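You operate a simulated robot arm through the tools that you are given. There is no shell and no other tool.

The job below is to be done with a simulated robot arm. You get a single attempt, and the scene is never put back.

TASK
Check channel 75 on the meter plate at 4 mA, then 20 mA.
Fine: switch on, black dial to 75; set the orange dial and press the green button at each value; leave it on and its plug in.

Only the result counts: the job must be done as asked and must still hold three seconds after the hand-in. Knocking over, shifting, dropping, spilling or breaking anything else fails it.

THE ROBOT
A 6-joint arm with a two-finger parallel gripper, fixed in place. Base frame: the origin is at the foot of the arm, x ahead of it, y to its left, z up; the work surface is at about z = 0. Readings come in mm, degrees, newtons and seconds.
With the tool pointing down near the work surface it reaches from about 240 to 580 mm from the base axis. Its first joint turns from -166.0 to 166.0 degrees. Payload 1.5 kg.
The tool frame sits at the grasp point between the pads (the TCP): z along the fingers, y along the line on which they close. The tips reach 30 mm beyond it. The gripper opens to 80 mm. The fingers are 17 mm wide and 12 mm thick; the gripper's body (40 by 82 mm) begins 80 mm behind the TCP.
Orientation is that of the tool frame in the base frame, as [roll, pitch, yaw] about the fixed x, y, z axes, in that order (R = Rz(yaw) Ry(pitch) Rx(roll)). With the fingers straight down and closing along the base's y, the tool's x points along the base's -x, its y along +y and its z along -z.

THE INTERFACE
- The arm moves only by the tool play_rows. Its argument "commands" is a list of rows, each a list of 3 entries, a list of its own where there are three numbers: the closure in counts, from 0 (fully open) to 255 (shut), then the shift along the base's x, y, z in mm, then the turn, a rotation vector about the base's x, y, z in degrees. In form: [[grip, [dx, dy, dz], [rx, ry, rz]], ...]. A call has 1 to 20 rows; each row shifts and turns the commanded pose from where the row before left it. A row lasts 0.2 s, in which the tool goes at most 50 mm and 8.6 degrees; a call with a longer step from one row to the next is refused whole, and so is a gripper value outside its range. Where a pose cannot be reached the arm comes as near as it can. A force on the tool above 40 N (or 10 N above the force at the start of the call, whichever is more), or a blocked arm, ends the call early, and 0.2 s more pass. Each finger travels about 72 mm/s and halts on what it meets, pressing with about 36 N; the grip force reading is that of the motor and also rises with nothing between the fingers. The clock runs only during rows and for 0.2 s after the last one: add rows that do not move to give the fingers time. It gives the time, the measured TCP pose, the force on the tool (base axes), the opening and the grip force at its end, in the units of the frame above (readings bear some noise), with the torque about the TCP (base axes, N m) and any sound that the robot's microphone picked up.
- Cameras (640 x 400 px; columns grow to the right, rows downward): "scene" is fixed at [40.2, -495.2, 816.4]; the picture's right is [0.88, -0.48, 0.00], its down [-0.35, -0.63, -0.69] and it looks along [0.33, 0.61, -0.72] (base axes); focal length 324 px, centre (320, 200). "wrist" rides on the gripper at [72, -7, -122] in the tool frame; the picture's right is [0.09, 1.00, 0.00], its down [-0.84, 0.08, -0.54] and it looks along [-0.54, 0.05, 0.84] (tool axes); focal length 238 px, centre (320, 200).
- snapshot(camera): a new picture of that camera. It takes no simulated time.
- pixel_to_xyz(camera, pixels): there is no depth. For up to 12 entries [column, row, z] of the newest picture of that camera ("zoom" is the newest enlarged one), the place [x, y] in the base frame at which the ray of that pixel passes the height z, good to about 3 mm, but the place of the scene camera against the robot may be out by one fixed shift of up to 12 mm in any direction. It takes no simulated time.
- zoom(camera, box): a new picture of the part [left, top, right, bottom] of that camera's present view, enlarged. It takes no simulated time.
- hand_in(): hands the job in; it is judged then, once.

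Open the gripper and draw the arm clear of the work before you hand the job in, unless the task says otherwise.

The tools are called after ">>>" as name(argument=value, ...) on one line, values as JSON. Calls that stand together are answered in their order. play_rows: Moves the arm, as the interface text tells. Its arguments: {"type":"object","properties":{"commands":{"type":"array","items":{"type":"array"}}},"required":["commands"]} The other tools are called the same way: snapshot (camera) takes a picture; pixel_to_xyz (camera, pixels) gives the place at which the rays of pixels pass given heights; zoom (camera, box) takes an enlarged picture of a part of a camera's view; hand_in () hands the job in.

At the start:

```text
time_s: 0.0
position: [326.4, 123.7, 354.9]
orientation: [180.0, 0.0, -179.9]
ft_force: [-0.1, 0.9, -0.1]
wrist_torque: [0.01, -0.03, 0.02]
gripper_width: 80.0
grasp_force: 0.1
```

scene: 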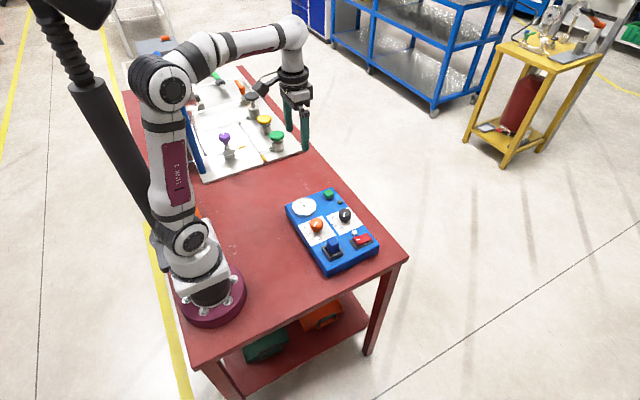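
wrist: 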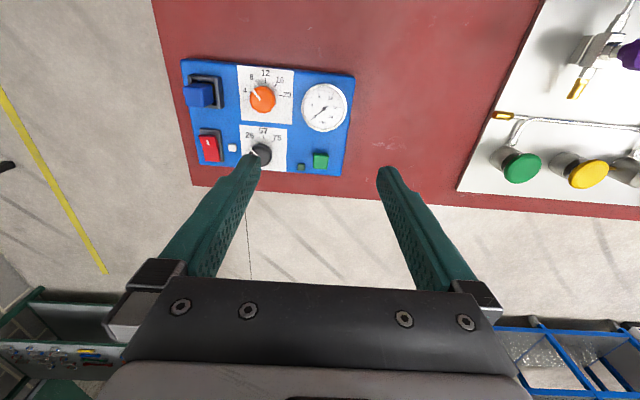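

I start by zooming on the blue panel in both views to read its controls (wrist panel around columns 180-355, rows 58-178).

>>> zoom(camera="wrist", box=[170, 50, 370, 190])

>>> zoom(camera="scene", box=[270, 175, 400, 285])

```text
2.86 times, centred on (270, 120) of wrist
```

zoom: 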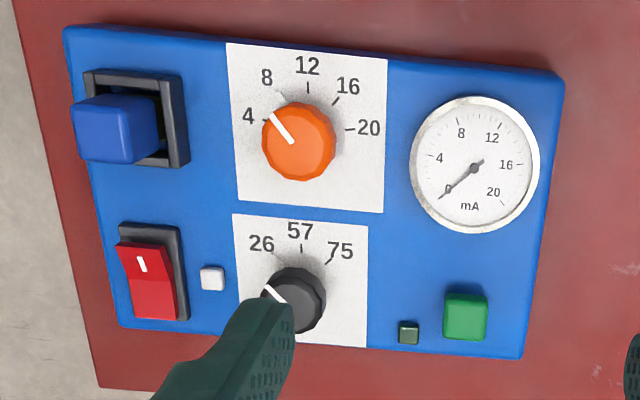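

```text
3.64 times, centred on (335, 230) of scene
```

zoom: 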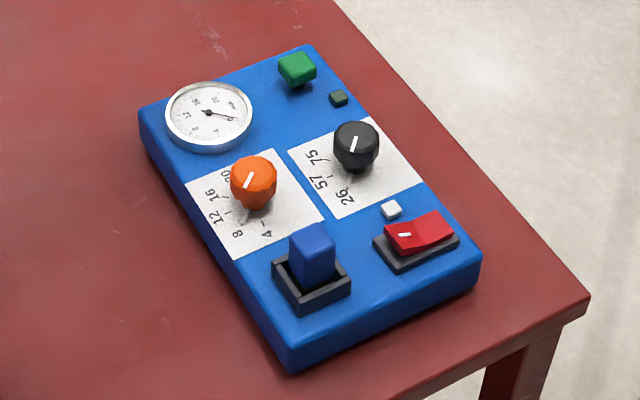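

The panel shows a red rocker, white lamp, black dial (26/57/75), orange dial (4–20), a green button, a small dark lamp, and a blue plug. I get approximate coordinates for these from the fresh zoom of the wrist view.

>>> zoom(camera="wrist", box=[170, 50, 370, 190])

>>> pixel_to_xyz(camera="wrist", pixels=[[181, 59, 0], [355, 75, 0], [341, 177, 0], [194, 186, 0], [181, 59, 40], [355, 75, 40], [341, 177, 40], [262, 99, 50], [262, 154, 50], [320, 161, 40], [209, 148, 40], [324, 107, 40]])

>>> pixel_to_xyz(camera="scene", pixels=[[287, 207, 0], [330, 274, 0], [378, 245, 0], [330, 188, 40], [287, 207, 40], [328, 265, 40], [378, 238, 40], [317, 226, 60], [345, 215, 60], [328, 194, 50], [361, 239, 50], [304, 206, 40]])

```text
2.86 times, centred on (270, 120) of wrist
```

zoom: 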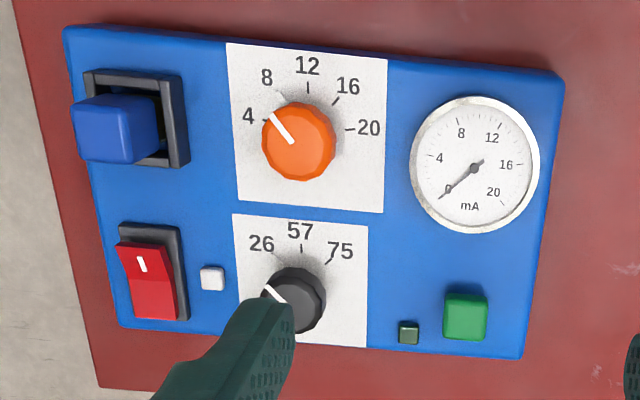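

```text
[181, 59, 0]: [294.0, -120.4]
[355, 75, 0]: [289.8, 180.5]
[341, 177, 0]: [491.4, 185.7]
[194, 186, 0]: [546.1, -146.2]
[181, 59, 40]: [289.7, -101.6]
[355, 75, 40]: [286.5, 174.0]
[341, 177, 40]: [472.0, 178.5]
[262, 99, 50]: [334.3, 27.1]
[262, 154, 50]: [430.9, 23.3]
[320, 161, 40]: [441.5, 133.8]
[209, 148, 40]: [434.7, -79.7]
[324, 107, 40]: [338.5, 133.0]
```

```text
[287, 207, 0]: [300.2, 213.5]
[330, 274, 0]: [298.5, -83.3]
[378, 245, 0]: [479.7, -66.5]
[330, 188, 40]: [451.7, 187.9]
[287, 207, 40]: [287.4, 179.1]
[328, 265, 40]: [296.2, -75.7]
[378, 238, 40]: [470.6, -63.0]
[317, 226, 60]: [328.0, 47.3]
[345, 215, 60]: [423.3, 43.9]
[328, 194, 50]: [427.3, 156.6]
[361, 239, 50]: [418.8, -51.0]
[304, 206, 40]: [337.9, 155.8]
```

Panel spans roughly x 288–471, y −100–177. I move the arm back and to the panel centre at height to get an unobstructed wrist view.

>>> play_rows(commands=[[0, [-20, -21, 0], [0, 0, 0]], [0, [-22, -21, 0], [0, 0, 0]], [0, [-22, -21, 0], [0, 0, 0]], [0, [-22, -21, 0], [0, 0, 0]], [0, [0, 0, 0], [0, 0, 0]]])

>>> snapshot(camera="wrist")

```text
time_s: 1.2
position: [239.2, 36.2, 353.7]
orientation: [-180.0, -0.1, 180.0]
ft_force: [1.2, 0.2, -0.4]
wrist_torque: [0.01, -0.01, -0.03]
gripper_width: 80.1
grasp_force: 0.1
```

```text
taken
```

wrist: 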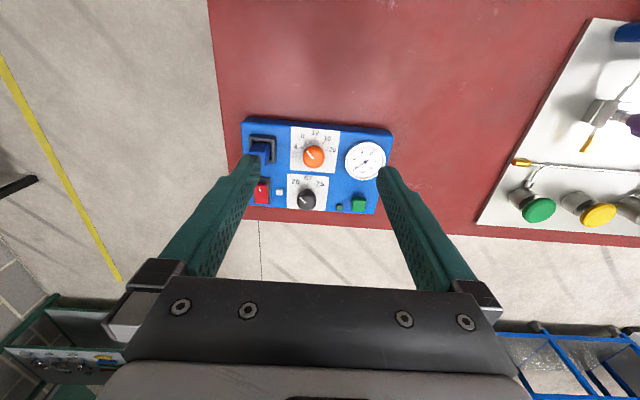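

The panel is now between fingers at columns 242–392, rows 117–215. I zoom in for detail.

>>> zoom(camera="wrist", box=[235, 110, 400, 220])

>>> pixel_to_xyz(camera="wrist", pixels=[[243, 118, 40], [392, 133, 40], [378, 213, 40], [313, 157, 60], [307, 200, 60], [358, 204, 50], [262, 191, 50], [365, 161, 40], [339, 208, 40], [279, 192, 40], [262, 151, 60]])

```text
3.64 times, centred on (318, 165) of wrist
```

zoom: 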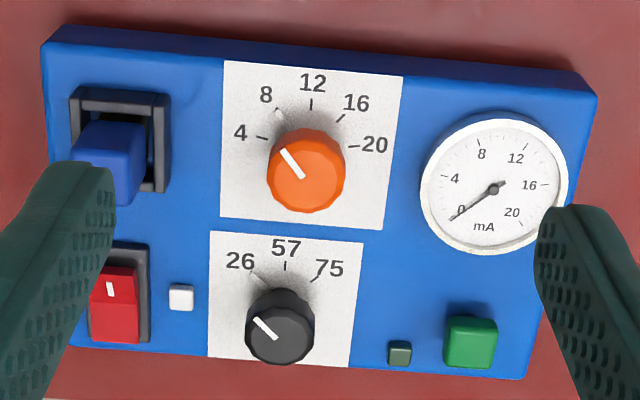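

```text
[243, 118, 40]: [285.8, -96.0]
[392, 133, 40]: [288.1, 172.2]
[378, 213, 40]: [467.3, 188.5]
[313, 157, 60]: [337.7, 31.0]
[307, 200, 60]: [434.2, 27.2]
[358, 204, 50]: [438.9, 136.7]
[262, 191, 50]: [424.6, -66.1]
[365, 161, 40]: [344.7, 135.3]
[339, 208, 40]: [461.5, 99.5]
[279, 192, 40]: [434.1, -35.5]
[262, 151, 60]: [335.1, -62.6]
```

Controls are identified; I need better heights, so I move lower (TCP z≈220, still well above the panel) for a closer view.

>>> play_rows(commands=[[0, [0, 0, -30], [0, 0, 0]], [0, [0, 0, -30], [0, 0, 0]], [0, [0, 0, -30], [0, 0, 0]], [0, [0, 0, -30], [0, 0, 0]], [0, [0, 0, -14], [0, 0, 0]], [0, [0, 0, 0], [0, 0, 0]], [0, [0, 0, 0], [0, 0, 0]]])

>>> snapshot(camera="wrist")

>>> snapshot(camera="scene")

```text
time_s: 2.8
position: [240.4, 40.6, 219.0]
orientation: [180.0, -0.1, -180.0]
ft_force: [-0.1, 0.0, -0.5]
wrist_torque: [-0.03, 0.05, 0.01]
gripper_width: 80.0
grasp_force: 0.0
```

```text
taken
```

wrist: 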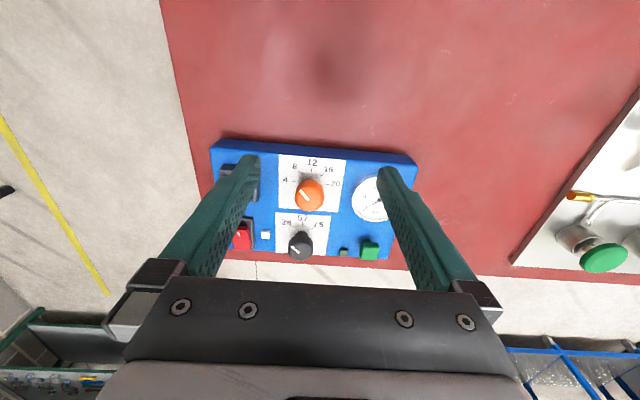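

```text
taken
```

scene: 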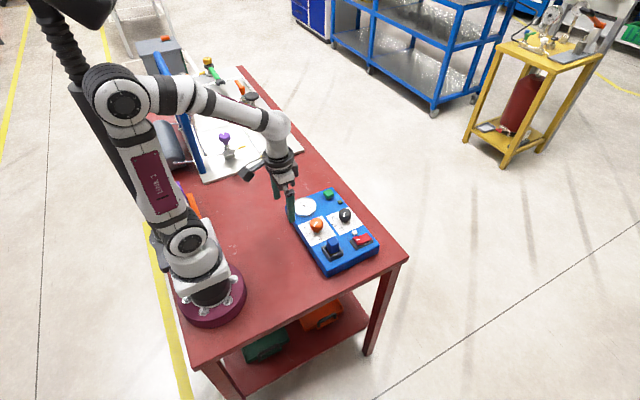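

I zoom into the panel in this closer view to measure knob tops and plate corners for parallax against the earlier view.

>>> zoom(camera="wrist", box=[240, 130, 400, 270])

>>> pixel_to_xyz(camera="wrist", pixels=[[309, 192, 40], [309, 192, 60], [309, 192, 80], [300, 243, 40], [300, 243, 60], [300, 243, 80], [370, 249, 40], [370, 249, 60], [211, 145, 40], [211, 145, 20], [417, 158, 40], [417, 158, 20]])

```text
2.86 times, centred on (320, 200) of wrist
```

zoom: 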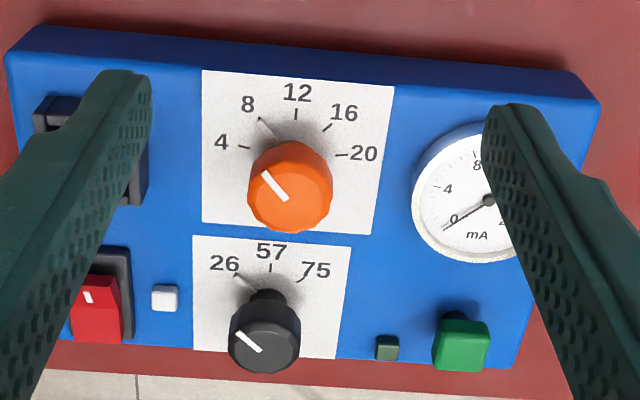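

```text
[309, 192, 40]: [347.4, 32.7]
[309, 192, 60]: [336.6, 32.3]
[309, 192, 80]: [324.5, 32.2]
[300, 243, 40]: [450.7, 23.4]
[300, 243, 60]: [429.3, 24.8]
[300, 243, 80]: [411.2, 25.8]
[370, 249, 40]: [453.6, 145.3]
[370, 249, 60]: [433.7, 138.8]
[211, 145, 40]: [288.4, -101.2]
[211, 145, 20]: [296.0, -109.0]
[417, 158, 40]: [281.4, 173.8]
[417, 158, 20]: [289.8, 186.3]
```

Orange pointer seems near 8, black near 26, the meter reads 0 and the rocker looks off. I move over toward the rocker/plug end for a closer look at them.

>>> play_rows(commands=[[0, [20, -25, 0], [0, 0, 0]], [0, [20, -25, 0], [0, 0, 0]], [0, [20, -25, 0], [0, 0, 0]], [0, [20, -20, -20], [0, 0, 0]], [0, [10, 0, -20], [0, 0, 0]], [0, [0, 0, 0], [0, 0, 0]], [0, [0, 0, 0], [0, 0, 0]]])

>>> snapshot(camera="wrist")

>>> zoom(camera="scene", box=[270, 175, 400, 285])

```text
time_s: 4.4
position: [328.9, -56.2, 179.8]
orientation: [-180.0, 0.0, -179.9]
ft_force: [0.3, 0.2, -0.9]
wrist_torque: [-0.01, 0.02, -0.03]
gripper_width: 80.0
grasp_force: 0.2
```

```text
taken
```

wrist: 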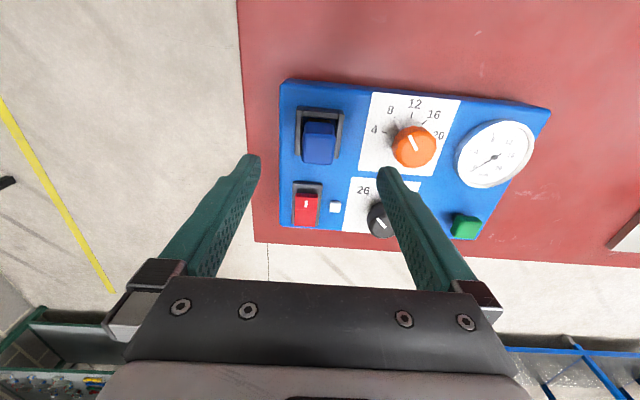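

```text
3.64 times, centred on (335, 230) of scene
```

zoom: 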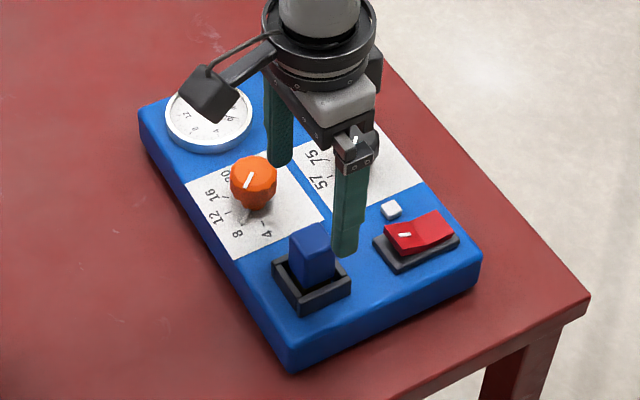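

The rocker is now clear at (305, 205) and the plug at (320, 140) in the wrist view; I zoom on them.

>>> zoom(camera="wrist", box=[270, 70, 430, 240])

>>> zoom(camera="scene", box=[310, 210, 390, 280])

```text
2.35 times, centred on (350, 155) of wrist
```

zoom: 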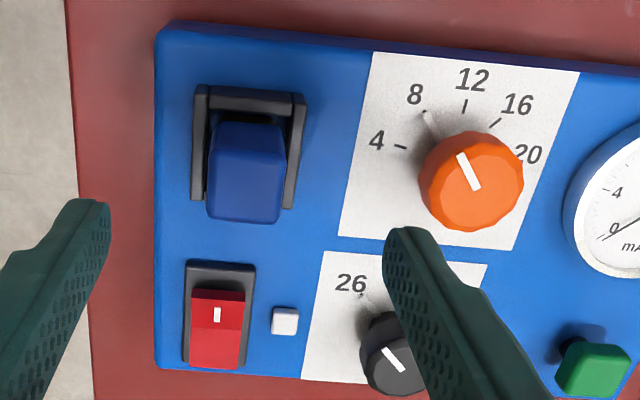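

```text
5.71 times, centred on (350, 245) of scene
```

zoom: 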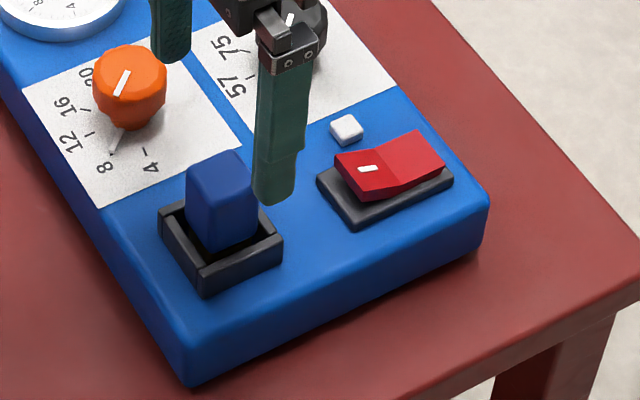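

I zoom tighter on the rocker in both views to judge which end is down.

>>> zoom(camera="scene", box=[345, 225, 380, 255])

>>> zoom(camera="wrist", box=[280, 170, 350, 235])

>>> zoom(camera="wrist", box=[285, 95, 355, 170])

```text
13.33 times, centred on (362, 240) of scene
```

zoom: 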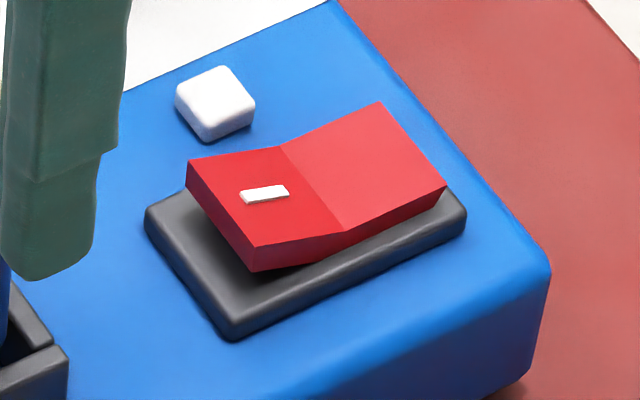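

```text
6.15 times, centred on (315, 202) of wrist
```

zoom: 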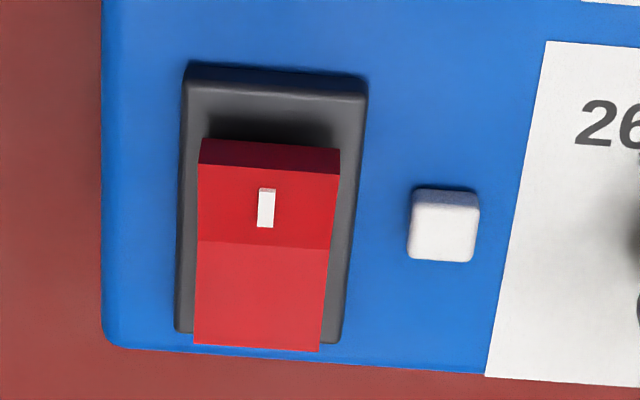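

```text
5.33 times, centred on (320, 132) of wrist
```

zoom: 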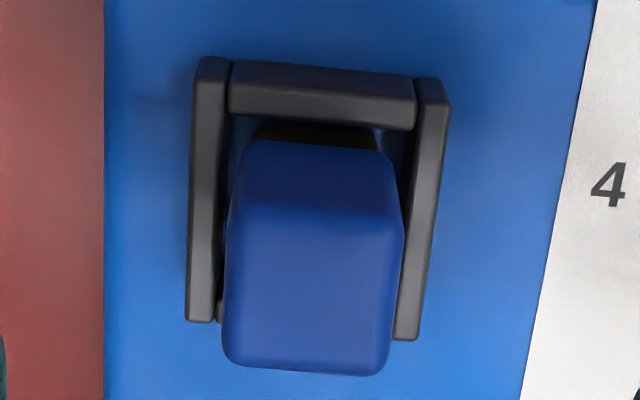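

The rocker's marked (−x) end stands raised with a gap under it, so it is off and that end must be pressed. I now calibrate the scene camera against the known fingertip (near finger tip in scene at about (341, 245), z≈150).

>>> zoom(camera="scene", box=[310, 195, 360, 255])

>>> pixel_to_xyz(camera="scene", pixels=[[341, 245, 150], [341, 245.8, 150], [337.7, 242, 150], [344.5, 241, 150]])

```text
6.67 times, centred on (335, 225) of scene
```

zoom: 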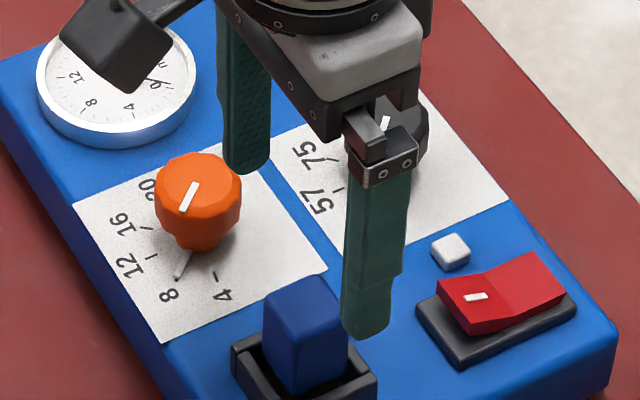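

```text
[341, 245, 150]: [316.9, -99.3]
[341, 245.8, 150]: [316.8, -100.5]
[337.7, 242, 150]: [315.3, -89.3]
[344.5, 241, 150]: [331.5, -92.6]
```

The scene view appears offset by roughly (+9, −3) mm. I compare panel-surface points (plate corner, white lamp) in both views at several heights to fix the panel height.

>>> pixel_to_xyz(camera="scene", pixels=[[335.75, 235.2, 30], [335.75, 235.2, 40], [335.75, 235.2, 50], [335.75, 235.2, 60]])

>>> pixel_to_xyz(camera="wrist", pixels=[[357.7, 170.3, 30], [357.7, 170.3, 40], [357.7, 170.3, 50], [357.7, 170.3, 60]])

```text
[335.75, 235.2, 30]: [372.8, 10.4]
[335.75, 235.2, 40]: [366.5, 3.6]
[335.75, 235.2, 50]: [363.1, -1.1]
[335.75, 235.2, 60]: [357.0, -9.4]
```

```text
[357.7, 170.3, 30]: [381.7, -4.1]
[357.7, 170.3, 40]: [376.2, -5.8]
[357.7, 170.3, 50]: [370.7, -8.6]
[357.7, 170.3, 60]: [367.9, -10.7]
```

I query the rocker mark (wrist (306.1, 203.3), scene (357.9, 239.5)) and its ends at candidate heights.

>>> pixel_to_xyz(camera="wrist", pixels=[[306.1, 203.3, 50], [306.1, 203.3, 60], [306.1, 203.3, 70], [306.1, 203.3, 80], [306.9, 196.8, 70], [306.1, 208.8, 60], [304.9, 225.9, 60], [312, 216, 60]])

>>> pixel_to_xyz(camera="scene", pixels=[[357.9, 239.5, 50], [357.9, 239.5, 60], [357.9, 239.5, 70], [357.9, 239.5, 80]])

```text
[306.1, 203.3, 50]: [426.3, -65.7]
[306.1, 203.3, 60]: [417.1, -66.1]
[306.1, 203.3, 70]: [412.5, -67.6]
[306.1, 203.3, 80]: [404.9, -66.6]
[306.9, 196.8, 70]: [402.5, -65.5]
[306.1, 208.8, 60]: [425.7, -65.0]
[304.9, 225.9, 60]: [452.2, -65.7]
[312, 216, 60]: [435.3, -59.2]
```

```text
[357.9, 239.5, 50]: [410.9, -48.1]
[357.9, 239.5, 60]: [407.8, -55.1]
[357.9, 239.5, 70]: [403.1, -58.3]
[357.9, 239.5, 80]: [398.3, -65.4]
```

Combined estimates put the rocker mark near (409, −66, ~75). I close the gripper and move above it at a safe height (tip ≈120) to check alignment in the scene view.

>>> play_rows(commands=[[255, [20, -2, 0], [0, 0, 0]], [255, [20, -2, 0], [0, 0, 0]], [255, [20, -3, 0], [0, 0, 0]], [255, [19, -3, 0], [0, 0, 0]], [255, [0, 0, -15], [0, 0, 0]], [255, [0, 0, -15], [0, 0, 0]], [255, [0, 0, 0], [0, 0, 0]], [255, [0, 0, 0], [0, 0, 0]]])

>>> zoom(camera="scene", box=[325, 205, 385, 255])

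>>> snapshot(camera="wrist")

```text
time_s: 6.2
position: [407.3, -65.5, 149.2]
orientation: [-180.0, 0.0, -180.0]
ft_force: [-0.5, 0.8, 0.0]
wrist_torque: [-0.02, 0.02, 0.0]
gripper_width: 0.0
grasp_force: 21.2
```

```text
8.00 times, centred on (355, 230) of scene
```

zoom: 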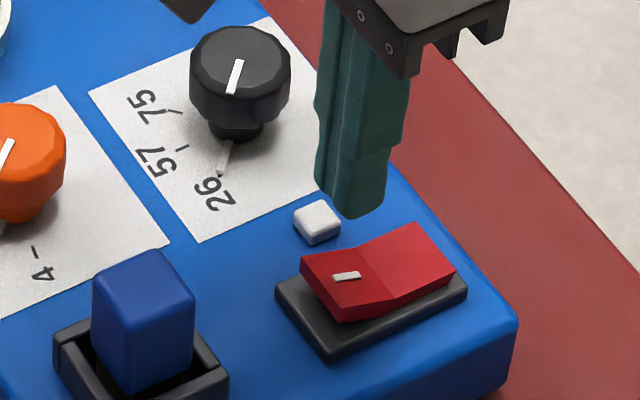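

```text
taken
```

wrist: 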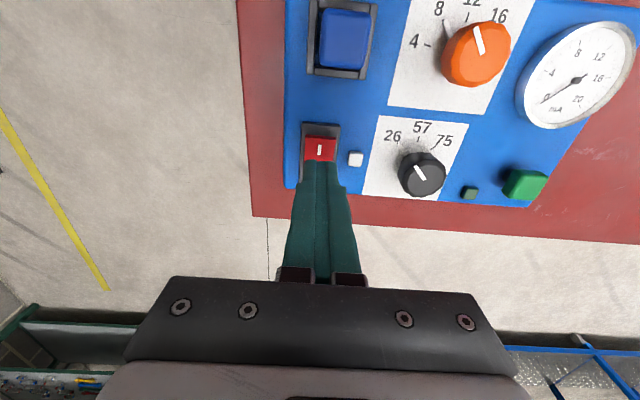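

The tip sits above the mark end of the rocker (scene zoom tip at (352, 200), mark at (347, 276)). I lower by 30 mm to a still-clear height and re-check.

>>> play_rows(commands=[[255, [0, 0, -10], [0, 0, 0]], [255, [0, 0, -10], [0, 0, 0]], [255, [0, 0, -10], [0, 0, 0]], [255, [0, 0, 0], [0, 0, 0]], [255, [0, 0, 0], [0, 0, 0]]])

>>> zoom(camera="scene", box=[325, 205, 385, 255])

>>> zoom(camera="wrist", box=[270, 80, 370, 200])

```text
time_s: 7.4
position: [408.6, -64.9, 120.6]
orientation: [179.9, 0.0, -180.0]
ft_force: [-0.5, -0.2, 0.8]
wrist_torque: [0.03, 0.0, 0.02]
gripper_width: 0.0
grasp_force: 21.8
```

```text
8.00 times, centred on (355, 230) of scene
```

zoom: 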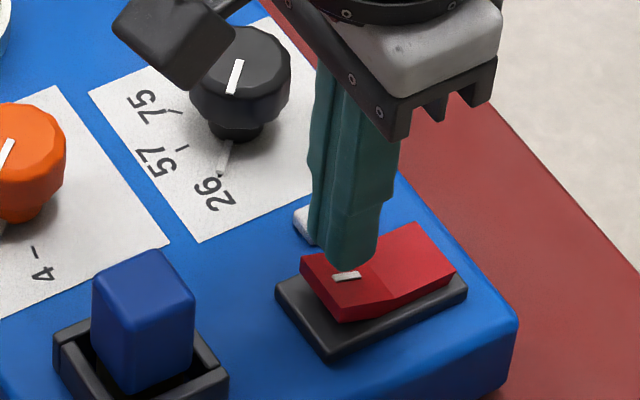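

```text
3.33 times, centred on (320, 140) of wrist
```

zoom: 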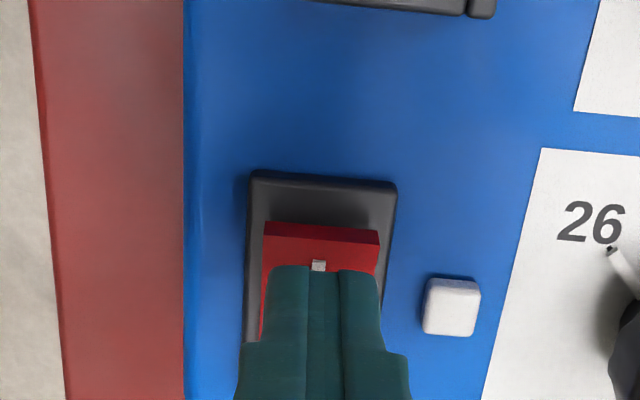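

The tip now hovers just above the marked end. I shift 2 mm toward the end and descend in small steps, watching force.

>>> play_rows(commands=[[255, [-2, -1, 0], [0, 0, 0]], [255, [0, 0, -3], [0, 0, 0]], [255, [0, 0, -3], [0, 0, 0]], [255, [0, 0, -3], [0, 0, 0]], [255, [0, 0, -3], [0, 0, 0]], [255, [0, 0, 0], [0, 0, 0]]])

>>> zoom(camera="scene", box=[325, 205, 385, 255])

```text
time_s: 8.8
position: [407.0, -66.9, 108.6]
orientation: [180.0, 0.1, -179.9]
ft_force: [0.2, -0.3, 0.1]
wrist_torque: [0.03, 0.03, 0.01]
gripper_width: 0.0
grasp_force: 21.7
```

```text
8.00 times, centred on (355, 230) of scene
```

zoom: 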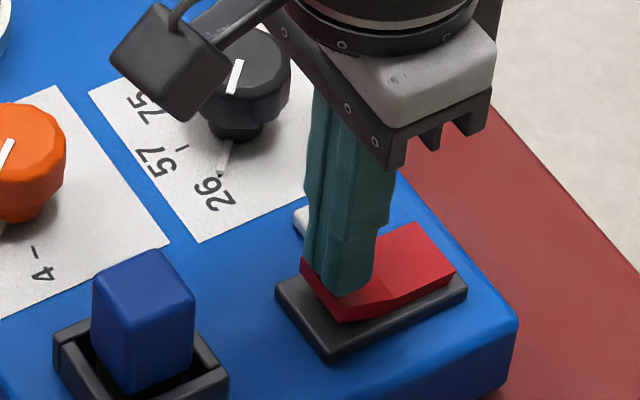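

No contact yet at tip z≈79. Continue with 2 mm steps.

>>> play_rows(commands=[[255, [0, 0, -2], [0, 0, 0]], [255, [0, 0, -2], [0, 0, 0]], [255, [0, 0, -2], [0, 0, 0]], [255, [0, 0, 0], [0, 0, 0]]])

>>> zoom(camera="scene", box=[325, 205, 385, 255])

```text
time_s: 9.8
position: [408.1, -67.3, 101.3]
orientation: [-180.0, 0.0, 179.9]
ft_force: [-0.9, 0.3, 0.2]
wrist_torque: [0.0, -0.03, 0.0]
gripper_width: 0.1
grasp_force: 21.1
```

```text
8.00 times, centred on (355, 230) of scene
```

zoom: 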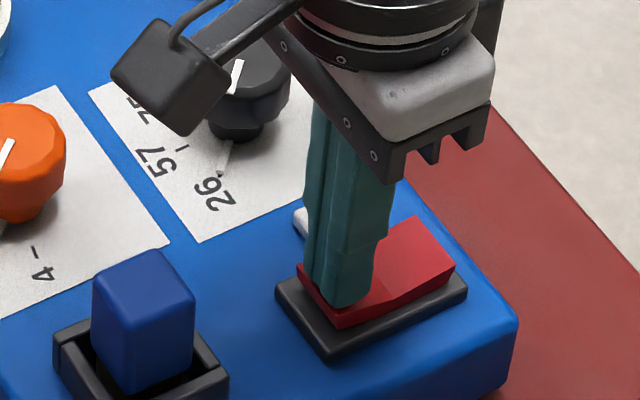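

The rocker has begun to tilt (far corner rose slightly) with little force. Continue pressing down in 2 mm steps.

>>> play_rows(commands=[[255, [0, 0, -2], [0, 0, 0]], [255, [0, 0, -2], [0, 0, 0]], [255, [0, 0, -2], [0, 0, 0]], [255, [0, 0, 0], [0, 0, 0]]])

>>> zoom(camera="scene", box=[325, 205, 385, 255])

```text
time_s: 10.8
position: [406.7, -66.9, 95.2]
orientation: [-180.0, 0.0, -180.0]
ft_force: [-0.8, -0.2, -0.1]
wrist_torque: [0.0, 0.02, -0.02]
gripper_width: 0.0
grasp_force: 21.4
```

```text
8.00 times, centred on (355, 230) of scene
```

zoom: 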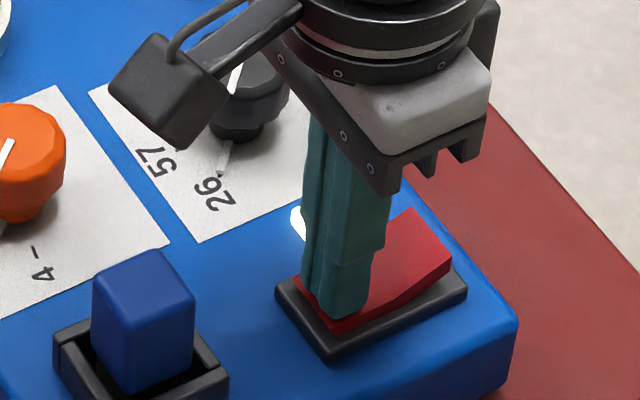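

The lamp beside the rocker now glows bright white (zoom (297, 225)) and the rocker has snapped over. I lift clear and check.

>>> play_rows(commands=[[255, [0, 0, 5], [0, 0, 0]], [255, [0, 0, 20], [0, 0, 0]], [255, [0, 0, 20], [0, 0, 0]], [255, [0, 0, 20], [0, 0, 0]], [255, [0, 0, 20], [0, 0, 0]], [255, [0, 0, 0], [0, 0, 0]]])

>>> zoom(camera="scene", box=[310, 205, 385, 275])

>>> snapshot(camera="wrist")

```text
time_s: 12.2
position: [407.3, -66.5, 181.5]
orientation: [-179.9, 0.1, -179.9]
ft_force: [0.4, -0.4, 0.0]
wrist_torque: [0.04, -0.01, -0.04]
gripper_width: 0.0
grasp_force: 21.1
```

```text
5.71 times, centred on (348, 240) of scene
```

zoom: 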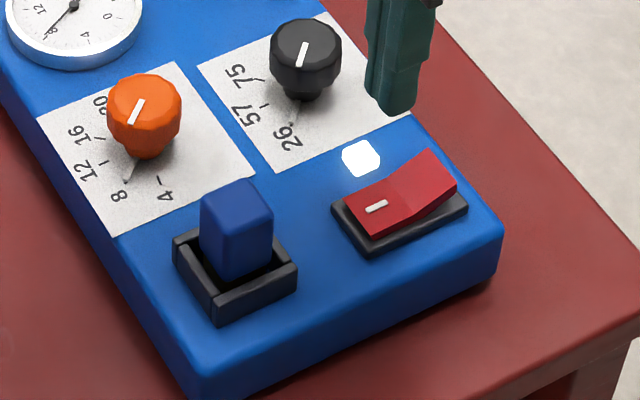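

```text
taken
```

wrist: 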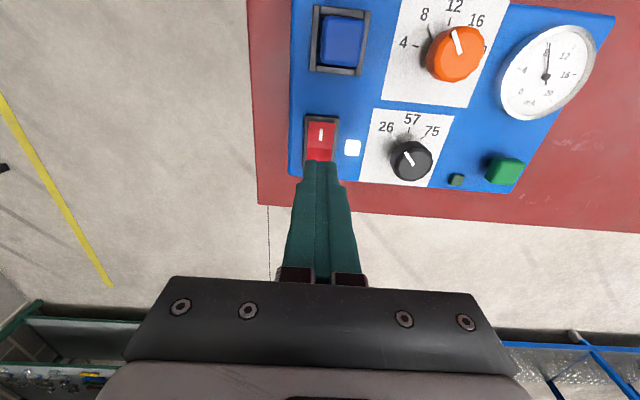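

Switch is on: lamp lit, and the meter now reads about 8 mA (orange pointer at 8). Next, the black dial (pointing at 26): I open the gripper and move to view it centred.

>>> play_rows(commands=[[0, [-15, 23, 0], [0, 0, 0]], [0, [-15, 23, 0], [0, 0, 0]], [0, [-15, 23, 0], [0, 0, 0]], [0, [-12, 22, 0], [0, 0, 0]], [0, [0, 0, 0], [0, 0, 0]], [0, [0, 0, 0], [0, 0, 0]]])

>>> snapshot(camera="wrist")

>>> zoom(camera="wrist", box=[240, 110, 400, 220])

>>> zoom(camera="scene", box=[305, 180, 375, 245])

```text
time_s: 13.6
position: [350.5, 25.0, 181.5]
orientation: [180.0, 0.0, 180.0]
ft_force: [-0.2, 0.0, -0.2]
wrist_torque: [-0.01, 0.02, 0.01]
gripper_width: 79.8
grasp_force: 0.0
```

```text
taken
```

wrist: 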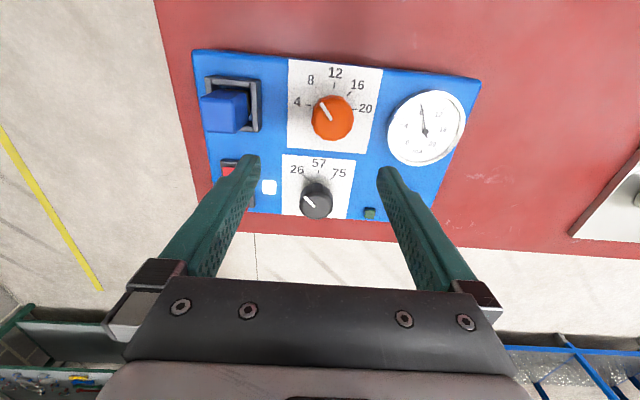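

```text
3.64 times, centred on (320, 165) of wrist
```

zoom: 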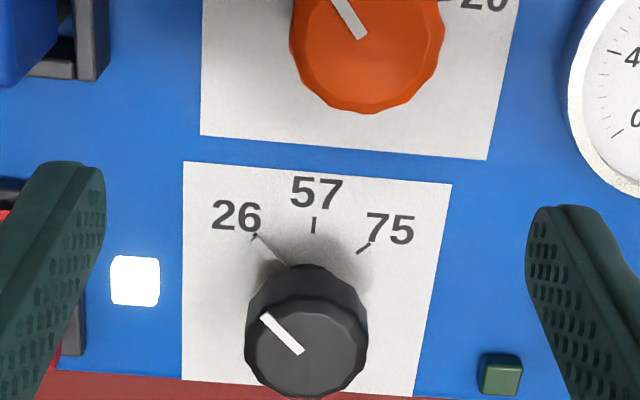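

```text
6.15 times, centred on (340, 212) of scene
```

zoom: 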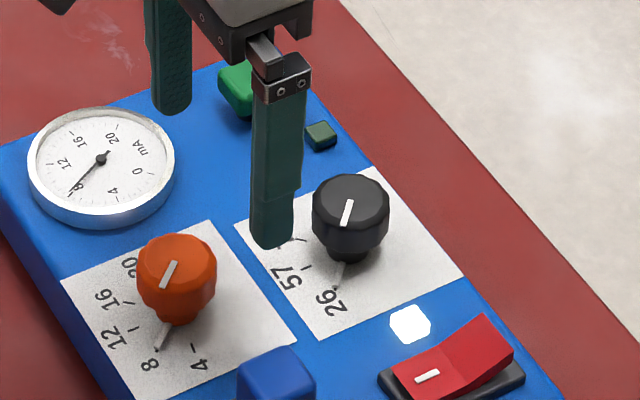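

I query the black knob's top-face centre (wrist ≈(316.2, 204.0), scene ≈(344.9, 212.5)) and orange's at several heights.

>>> pixel_to_xyz(camera="wrist", pixels=[[316.2, 204.0, 70], [316.2, 204.0, 80], [316.2, 204.0, 85], [316.2, 204.0, 90], [333, 117, 70], [333, 117, 80], [333, 117, 90], [269, 186.5, 55], [370, 213, 58]])

>>> pixel_to_xyz(camera="scene", pixels=[[344.9, 212.5, 70], [344.9, 212.5, 80], [344.9, 212.5, 85], [344.9, 212.5, 90], [316.6, 222, 70], [316.6, 222, 80], [316.6, 222, 90], [354.7, 232.5, 55]])

```text
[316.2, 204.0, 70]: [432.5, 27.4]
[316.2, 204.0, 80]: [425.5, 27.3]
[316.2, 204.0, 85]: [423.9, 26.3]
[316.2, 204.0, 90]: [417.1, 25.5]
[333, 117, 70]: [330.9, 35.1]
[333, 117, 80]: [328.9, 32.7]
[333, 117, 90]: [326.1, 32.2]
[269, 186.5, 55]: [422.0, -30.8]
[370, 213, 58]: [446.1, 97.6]
```

```text
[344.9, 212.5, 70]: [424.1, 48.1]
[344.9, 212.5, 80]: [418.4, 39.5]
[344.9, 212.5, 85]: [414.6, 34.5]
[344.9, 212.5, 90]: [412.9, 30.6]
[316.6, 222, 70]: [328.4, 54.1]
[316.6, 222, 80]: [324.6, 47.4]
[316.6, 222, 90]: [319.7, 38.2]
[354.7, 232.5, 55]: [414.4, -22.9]
```

Both cameras agree on a knob top near z≈87 at about (422, 26.5). I query tick marks and plate corners on the plate surface (z≈55) to get tick angles.

>>> pixel_to_xyz(camera="wrist", pixels=[[301.9, 174.6, 55], [318.1, 171.9, 55], [332.1, 177.9, 55], [282.4, 154.3, 55], [356, 160.6, 55], [282.1, 213.9, 55], [345.3, 219.1, 55]])

>>> zoom(camera="wrist", box=[280, 55, 390, 155])

```text
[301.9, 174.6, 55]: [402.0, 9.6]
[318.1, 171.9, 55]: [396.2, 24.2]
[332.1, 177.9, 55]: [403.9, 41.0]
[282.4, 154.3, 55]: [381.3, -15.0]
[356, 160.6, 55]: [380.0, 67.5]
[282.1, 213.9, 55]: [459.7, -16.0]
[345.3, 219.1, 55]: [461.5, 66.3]
```

```text
4.00 times, centred on (335, 105) of wrist
```

zoom: 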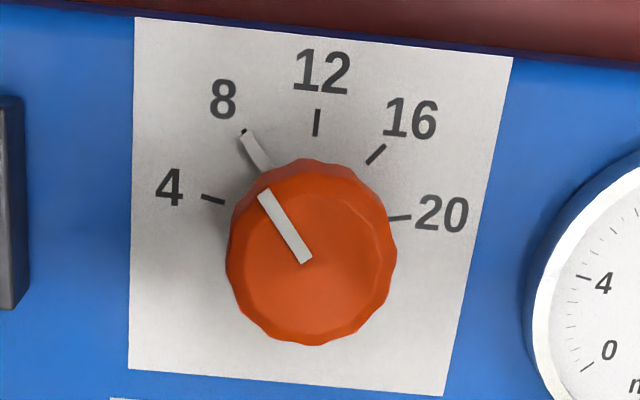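

Plate centre is (420.5, 25.8) with ticks at about ±42°, so the dial must turn ≈84° clockwise (negative z) from 26 to 75. I pre-rotate the hand +42° and move above the knob.

>>> play_rows(commands=[[50, [14, 0, 0], [0, 0, 8.4]], [50, [14, 0, 0], [0, 0, 8.4]], [50, [14, 0.3, 0], [0, 0, 8.4]], [50, [14, 0.3, 0], [0, 0, 8.4]], [50, [14, 0.2, 0], [0, 0, 8.4]], [50, [0, 0, -20], [0, 0, 0]], [50, [0, 0, -10], [0, 0, 0]], [50, [0, 0, 0], [0, 0, 0]], [50, [0, 0, 0], [0, 0, 0]]])

>>> snapshot(camera="wrist")

>>> zoom(camera="scene", box=[305, 180, 375, 245])

```text
time_s: 15.6
position: [420.6, 25.4, 151.6]
orientation: [-180.0, 0.0, -137.9]
ft_force: [-0.3, 1.2, -0.8]
wrist_torque: [0.0, -0.01, 0.02]
gripper_width: 64.5
grasp_force: 0.1
```

```text
taken
```

wrist: 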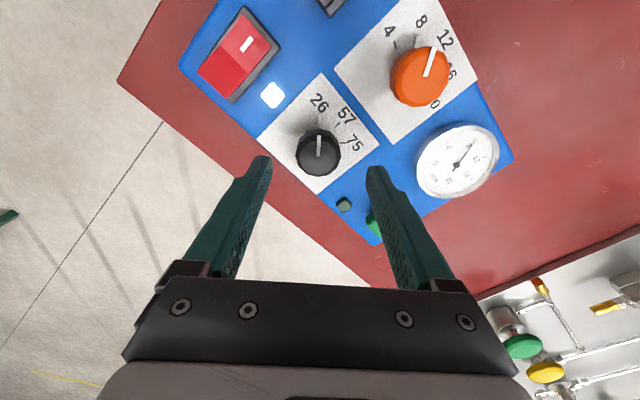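

```text
6.15 times, centred on (340, 212) of scene
```

zoom: 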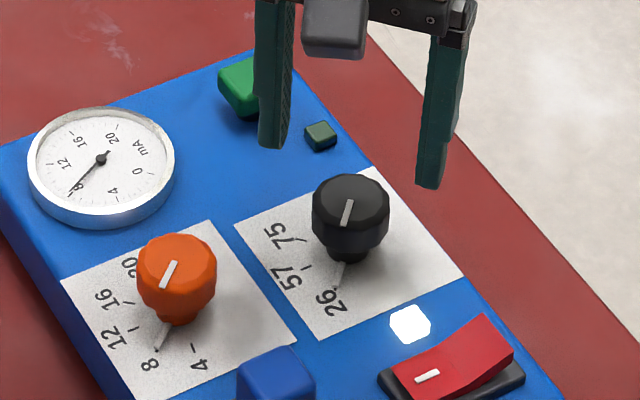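

Knob is centred between the fingers (column ≈319 vs finger midpoint ≈318). I lower to TCP z≈115 and check before going around the knob.

>>> play_rows(commands=[[50, [0, 0, -12], [0, 0, 0]], [50, [0, 0, -12], [0, 0, 0]], [50, [0, 0, -12], [0, 0, 0]], [50, [0, 0, 0], [0, 0, 0]], [50, [0, 0, 0], [0, 0, 0]]])

>>> snapshot(camera="wrist")

>>> zoom(camera="scene", box=[305, 180, 375, 245])

```text
time_s: 16.8
position: [420.3, 25.3, 115.9]
orientation: [-180.0, -0.1, -138.0]
ft_force: [-0.8, 0.8, -0.7]
wrist_torque: [0.02, 0.01, 0.0]
gripper_width: 64.2
grasp_force: 0.0
```

```text
taken
```

wrist: 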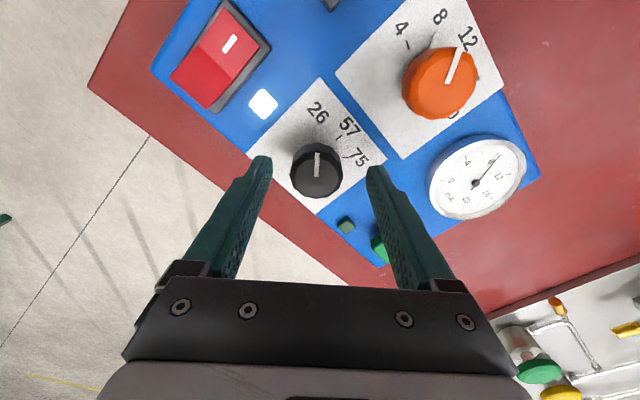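

```text
6.15 times, centred on (340, 212) of scene
```

zoom: 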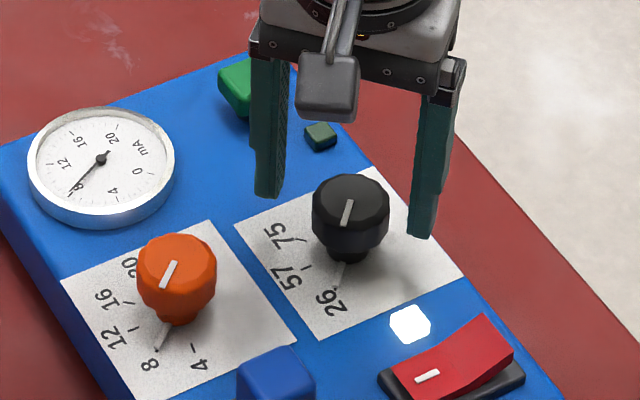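

Tips straddle the knob top evenly (tips at scene zoom (268,195) and (420,238), knob at (350,210)). I descend to TCP z≈97 so tips sit ~20 mm below the knob's top.

>>> play_rows(commands=[[50, [0, 0, -5], [0, 0, 0]], [50, [0, 0, -5], [0, 0, 0]], [50, [0, 0, -5], [0, 0, 0]], [50, [0, 0, -3], [0, 0, 0]], [50, [0, 0, 0], [0, 0, 0]]])

>>> zoom(camera="scene", box=[315, 190, 375, 240])

>>> snapshot(camera="wrist")

```text
time_s: 18.0
position: [418.8, 25.8, 96.9]
orientation: [179.9, 0.0, -138.0]
ft_force: [-0.7, 0.0, -0.5]
wrist_torque: [0.0, 0.03, 0.02]
gripper_width: 64.2
grasp_force: 0.1
```

```text
8.00 times, centred on (345, 215) of scene
```

zoom: 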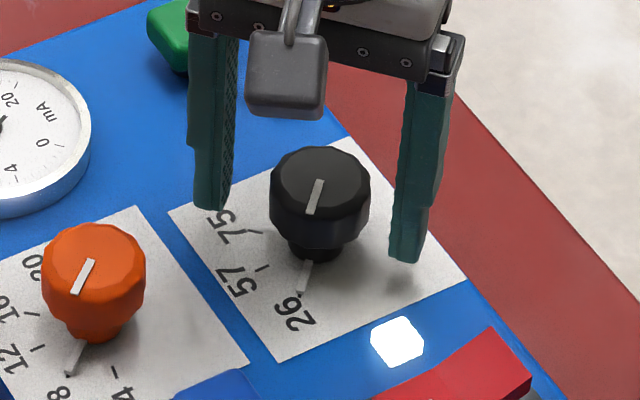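

```text
taken
```

wrist: 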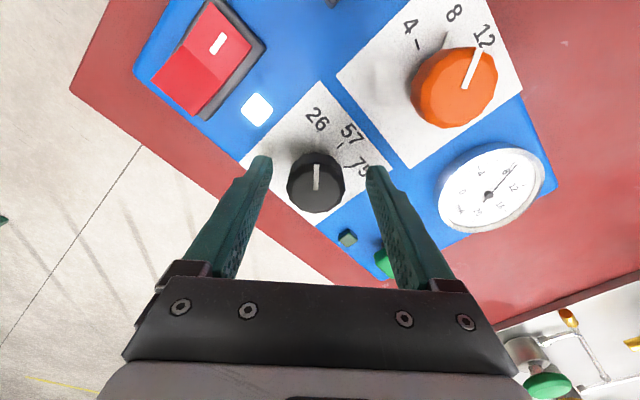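

Knob axis sits slightly right (+x) of the finger midpoint by ~2 mm, so I nudge +2 mm in x and close on the knob.

>>> play_rows(commands=[[50, [2, -0.3, 0], [0, 0, 0]], [120, [0, 0, 0], [0, 0, 0]], [180, [0, 0, 0], [0, 0, 0]], [255, [0, 0, 0], [0, 0, 0]], [255, [0, 0, 0], [0, 0, 0]]])

>>> zoom(camera="scene", box=[315, 190, 375, 240])

>>> snapshot(camera="wrist")

```text
time_s: 19.2
position: [421.0, 25.8, 97.2]
orientation: [-179.9, 0.0, -138.0]
ft_force: [7.9, -11.2, 0.4]
wrist_torque: [-0.28, -0.2, -0.11]
gripper_width: 37.2
grasp_force: 35.9
```

```text
8.00 times, centred on (345, 215) of scene
```

zoom: 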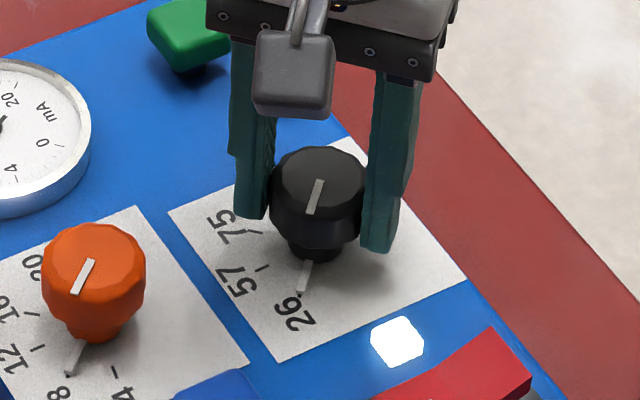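

```text
taken
```

wrist: 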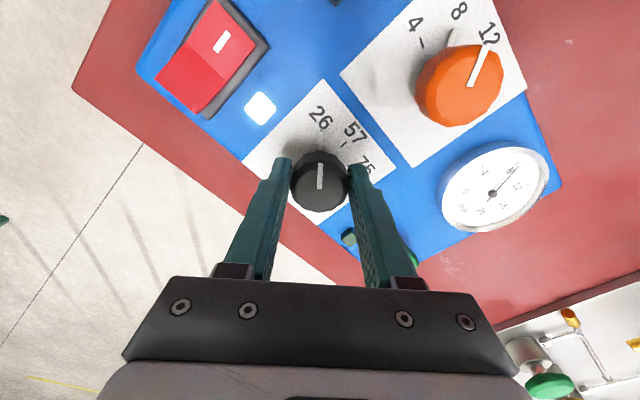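

Gripped at 37.2 mm, with a lateral force (7.9, −11.2) N suggesting the knob axis is slightly toward (+x, −y). I nudge ~1 mm that way to centre and see the force.

>>> play_rows(commands=[[255, [0.7, -0.8, 0], [0, 0, 0]], [255, [0, 0, 0], [0, 0, 0]]])

```text
time_s: 19.8
position: [421.1, 25.7, 95.5]
orientation: [179.9, -0.1, -138.0]
ft_force: [2.4, 3.8, -0.3]
wrist_torque: [0.11, -0.11, -0.01]
gripper_width: 37.6
grasp_force: 36.0
```

Lateral force dropped to a few N; well centred. I turn −16.8° first and check that the dial follows.

>>> play_rows(commands=[[255, [-0.2, 0.2, 0], [0, 0, -8.4]], [255, [0, 0, 0], [0, 0, -8.4]], [255, [0, 0, 0], [0, 0, 0]]])

>>> zoom(camera="scene", box=[315, 190, 375, 240])

>>> snapshot(camera="wrist")

```text
time_s: 20.6
position: [421.8, 26.0, 96.7]
orientation: [179.9, 0.0, -154.9]
ft_force: [-2.2, 25.1, -0.5]
wrist_torque: [0.63, 0.07, 0.09]
gripper_width: 37.4
grasp_force: 35.6
```

```text
8.00 times, centred on (345, 215) of scene
```

zoom: 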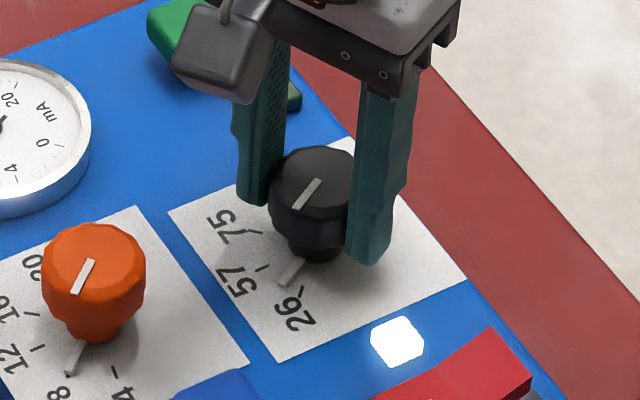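

```text
taken
```

wrist: 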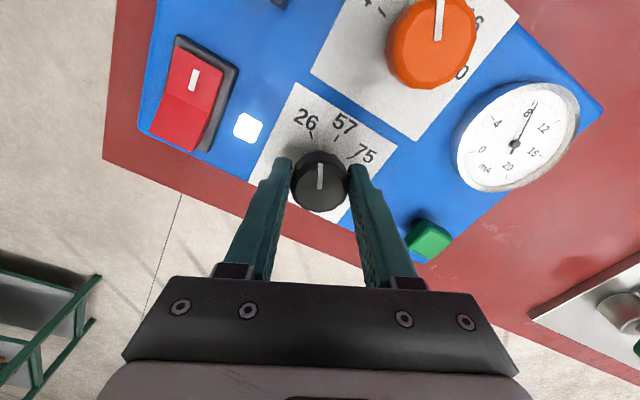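

The dial follows; lateral force is now +25 N in y, so I shift +1.6 mm in y to recentre and continue turning in smaller checks.

>>> play_rows(commands=[[255, [0, 1.6, 0], [0, 0, 0]], [255, [0, 0, 0], [0, 0, -8.4]], [255, [0, 0, 0], [0, 0, 0]]])

```text
time_s: 21.4
position: [422.8, 26.8, 96.5]
orientation: [179.8, -0.1, -163.2]
ft_force: [-12.9, 16.5, 0.8]
wrist_torque: [0.38, 0.33, 0.06]
gripper_width: 37.3
grasp_force: 35.8
```

Residual force (−12.9, 16.5) N: shift (−0.9, +1.1) mm and continue turning.

>>> play_rows(commands=[[255, [-0.9, 1.1, 0], [0, 0, 0]], [255, [0, 0, 0], [0, 0, -8.4]], [255, [0, 0, 0], [0, 0, 0]]])

>>> zoom(camera="scene", box=[315, 190, 375, 240])

```text
time_s: 22.2
position: [421.4, 27.3, 96.4]
orientation: [-179.9, -0.1, -171.6]
ft_force: [-14.7, -1.8, 1.1]
wrist_torque: [-0.14, 0.26, -0.03]
gripper_width: 37.5
grasp_force: 36.1
```

```text
8.00 times, centred on (345, 215) of scene
```

zoom: 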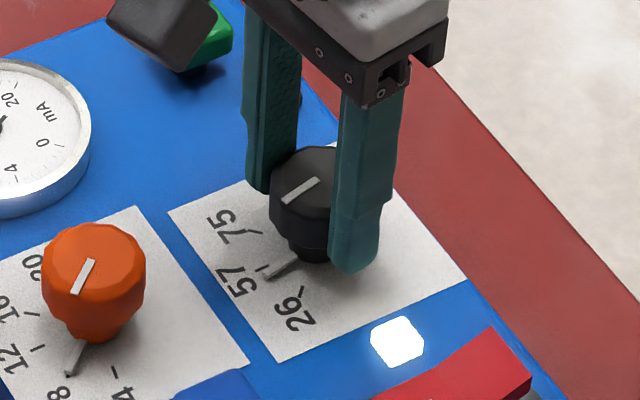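

Pointer is close to 57 now. I shift −1 mm in x and continue −16.8°.

>>> play_rows(commands=[[255, [-1.0, 0, 0], [0, 0, 0]], [255, [0, 0, 0], [0, 0, -8.4]], [255, [0, 0, 0], [0, 0, -8.4]], [255, [0, 0, 0], [0, 0, 0]]])

```text
time_s: 23.2
position: [421.6, 29.4, 96.4]
orientation: [179.9, 0.1, 171.7]
ft_force: [6.6, 16.2, 0.3]
wrist_torque: [0.46, 0.55, 0.06]
gripper_width: 37.3
grasp_force: 36.3
```

Force (6.6, 16.2) N: small recentre (+0.4, +1.0) and continue turning −16.8°.

>>> play_rows(commands=[[255, [0.4, 1.0, 0], [0, 0, 0]], [255, [0, 0, 0], [0, 0, -8.4]], [255, [0, 0, 0], [0, 0, -8.4]], [255, [0, 0, 0], [0, 0, 0]]])

>>> zoom(camera="scene", box=[315, 190, 375, 240])

>>> snapshot(camera="wrist")

```text
time_s: 24.2
position: [420.9, 28.5, 96.7]
orientation: [179.9, 0.1, 154.8]
ft_force: [8.9, 23.5, -1.1]
wrist_torque: [0.68, -0.17, 0.09]
gripper_width: 37.3
grasp_force: 36.7
```

```text
8.00 times, centred on (345, 215) of scene
```

zoom: 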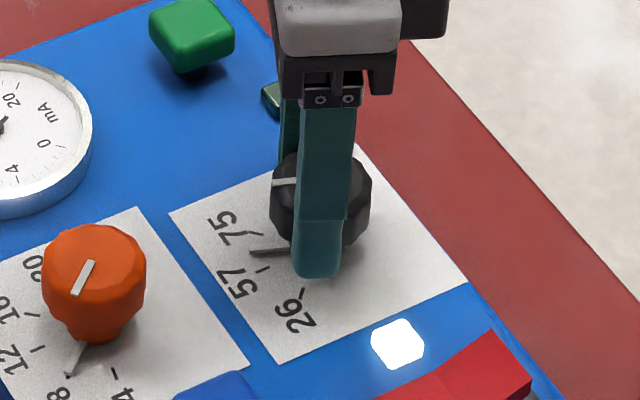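

```text
taken
```

wrist: 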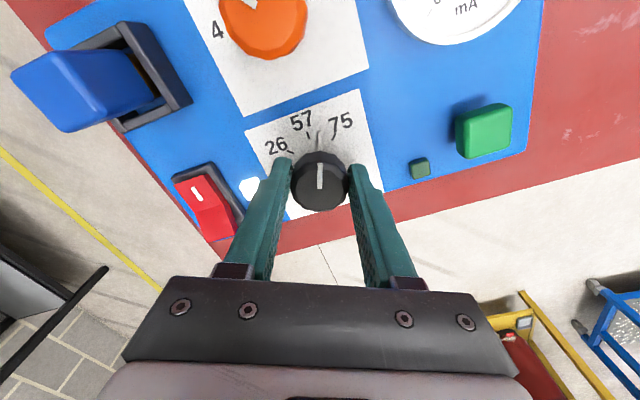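

Panel edges look shifted by a fraction of a pixel, so I relieve the lateral force (8.9, 23.5) N first by moving (+0.6, +1.6) mm without turning.

>>> play_rows(commands=[[255, [0.6, 1.6, 0], [0, 0, 0]], [255, [0, 0, 0], [0, 0, 0]]])

>>> zoom(camera="scene", box=[315, 190, 375, 240])

```text
time_s: 24.8
position: [421.3, 28.9, 98.2]
orientation: [-179.9, -0.1, 154.8]
ft_force: [-12.5, -12.2, 24.0]
wrist_torque: [-0.44, 0.38, -0.09]
gripper_width: 37.2
grasp_force: 36.7
```

```text
8.00 times, centred on (345, 215) of scene
```

zoom: 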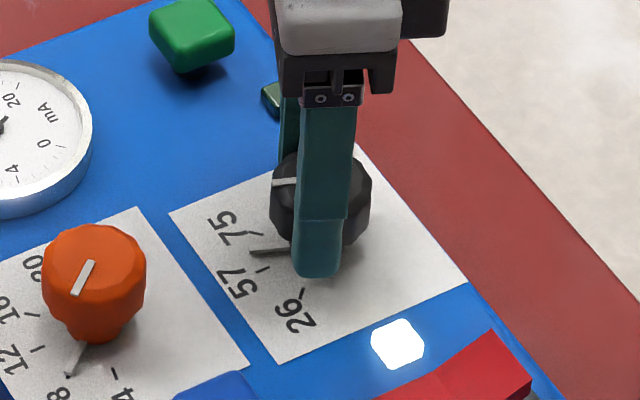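

Force readings jitter with small pose noise (now −12.5, −12.2, 24 N). I test a gentler grip by commanding a closure just past contact (count 141 ≈ 35.8 mm) to reduce load on the panel.

>>> play_rows(commands=[[141, [0, 0, 0], [0, 0, 0]], [141, [0, 0, 0], [0, 0, 0]]])

```text
time_s: 25.4
position: [421.8, 29.9, 96.5]
orientation: [-179.9, 0.0, 154.9]
ft_force: [-3.8, -3.6, 5.3]
wrist_torque: [-0.22, -0.14, -0.03]
gripper_width: 37.2
grasp_force: 35.8
stopped in row 2: the force on the tool passed its limit at 41 N (the readings are from after the stop); the commanded pose is now the measured one
```

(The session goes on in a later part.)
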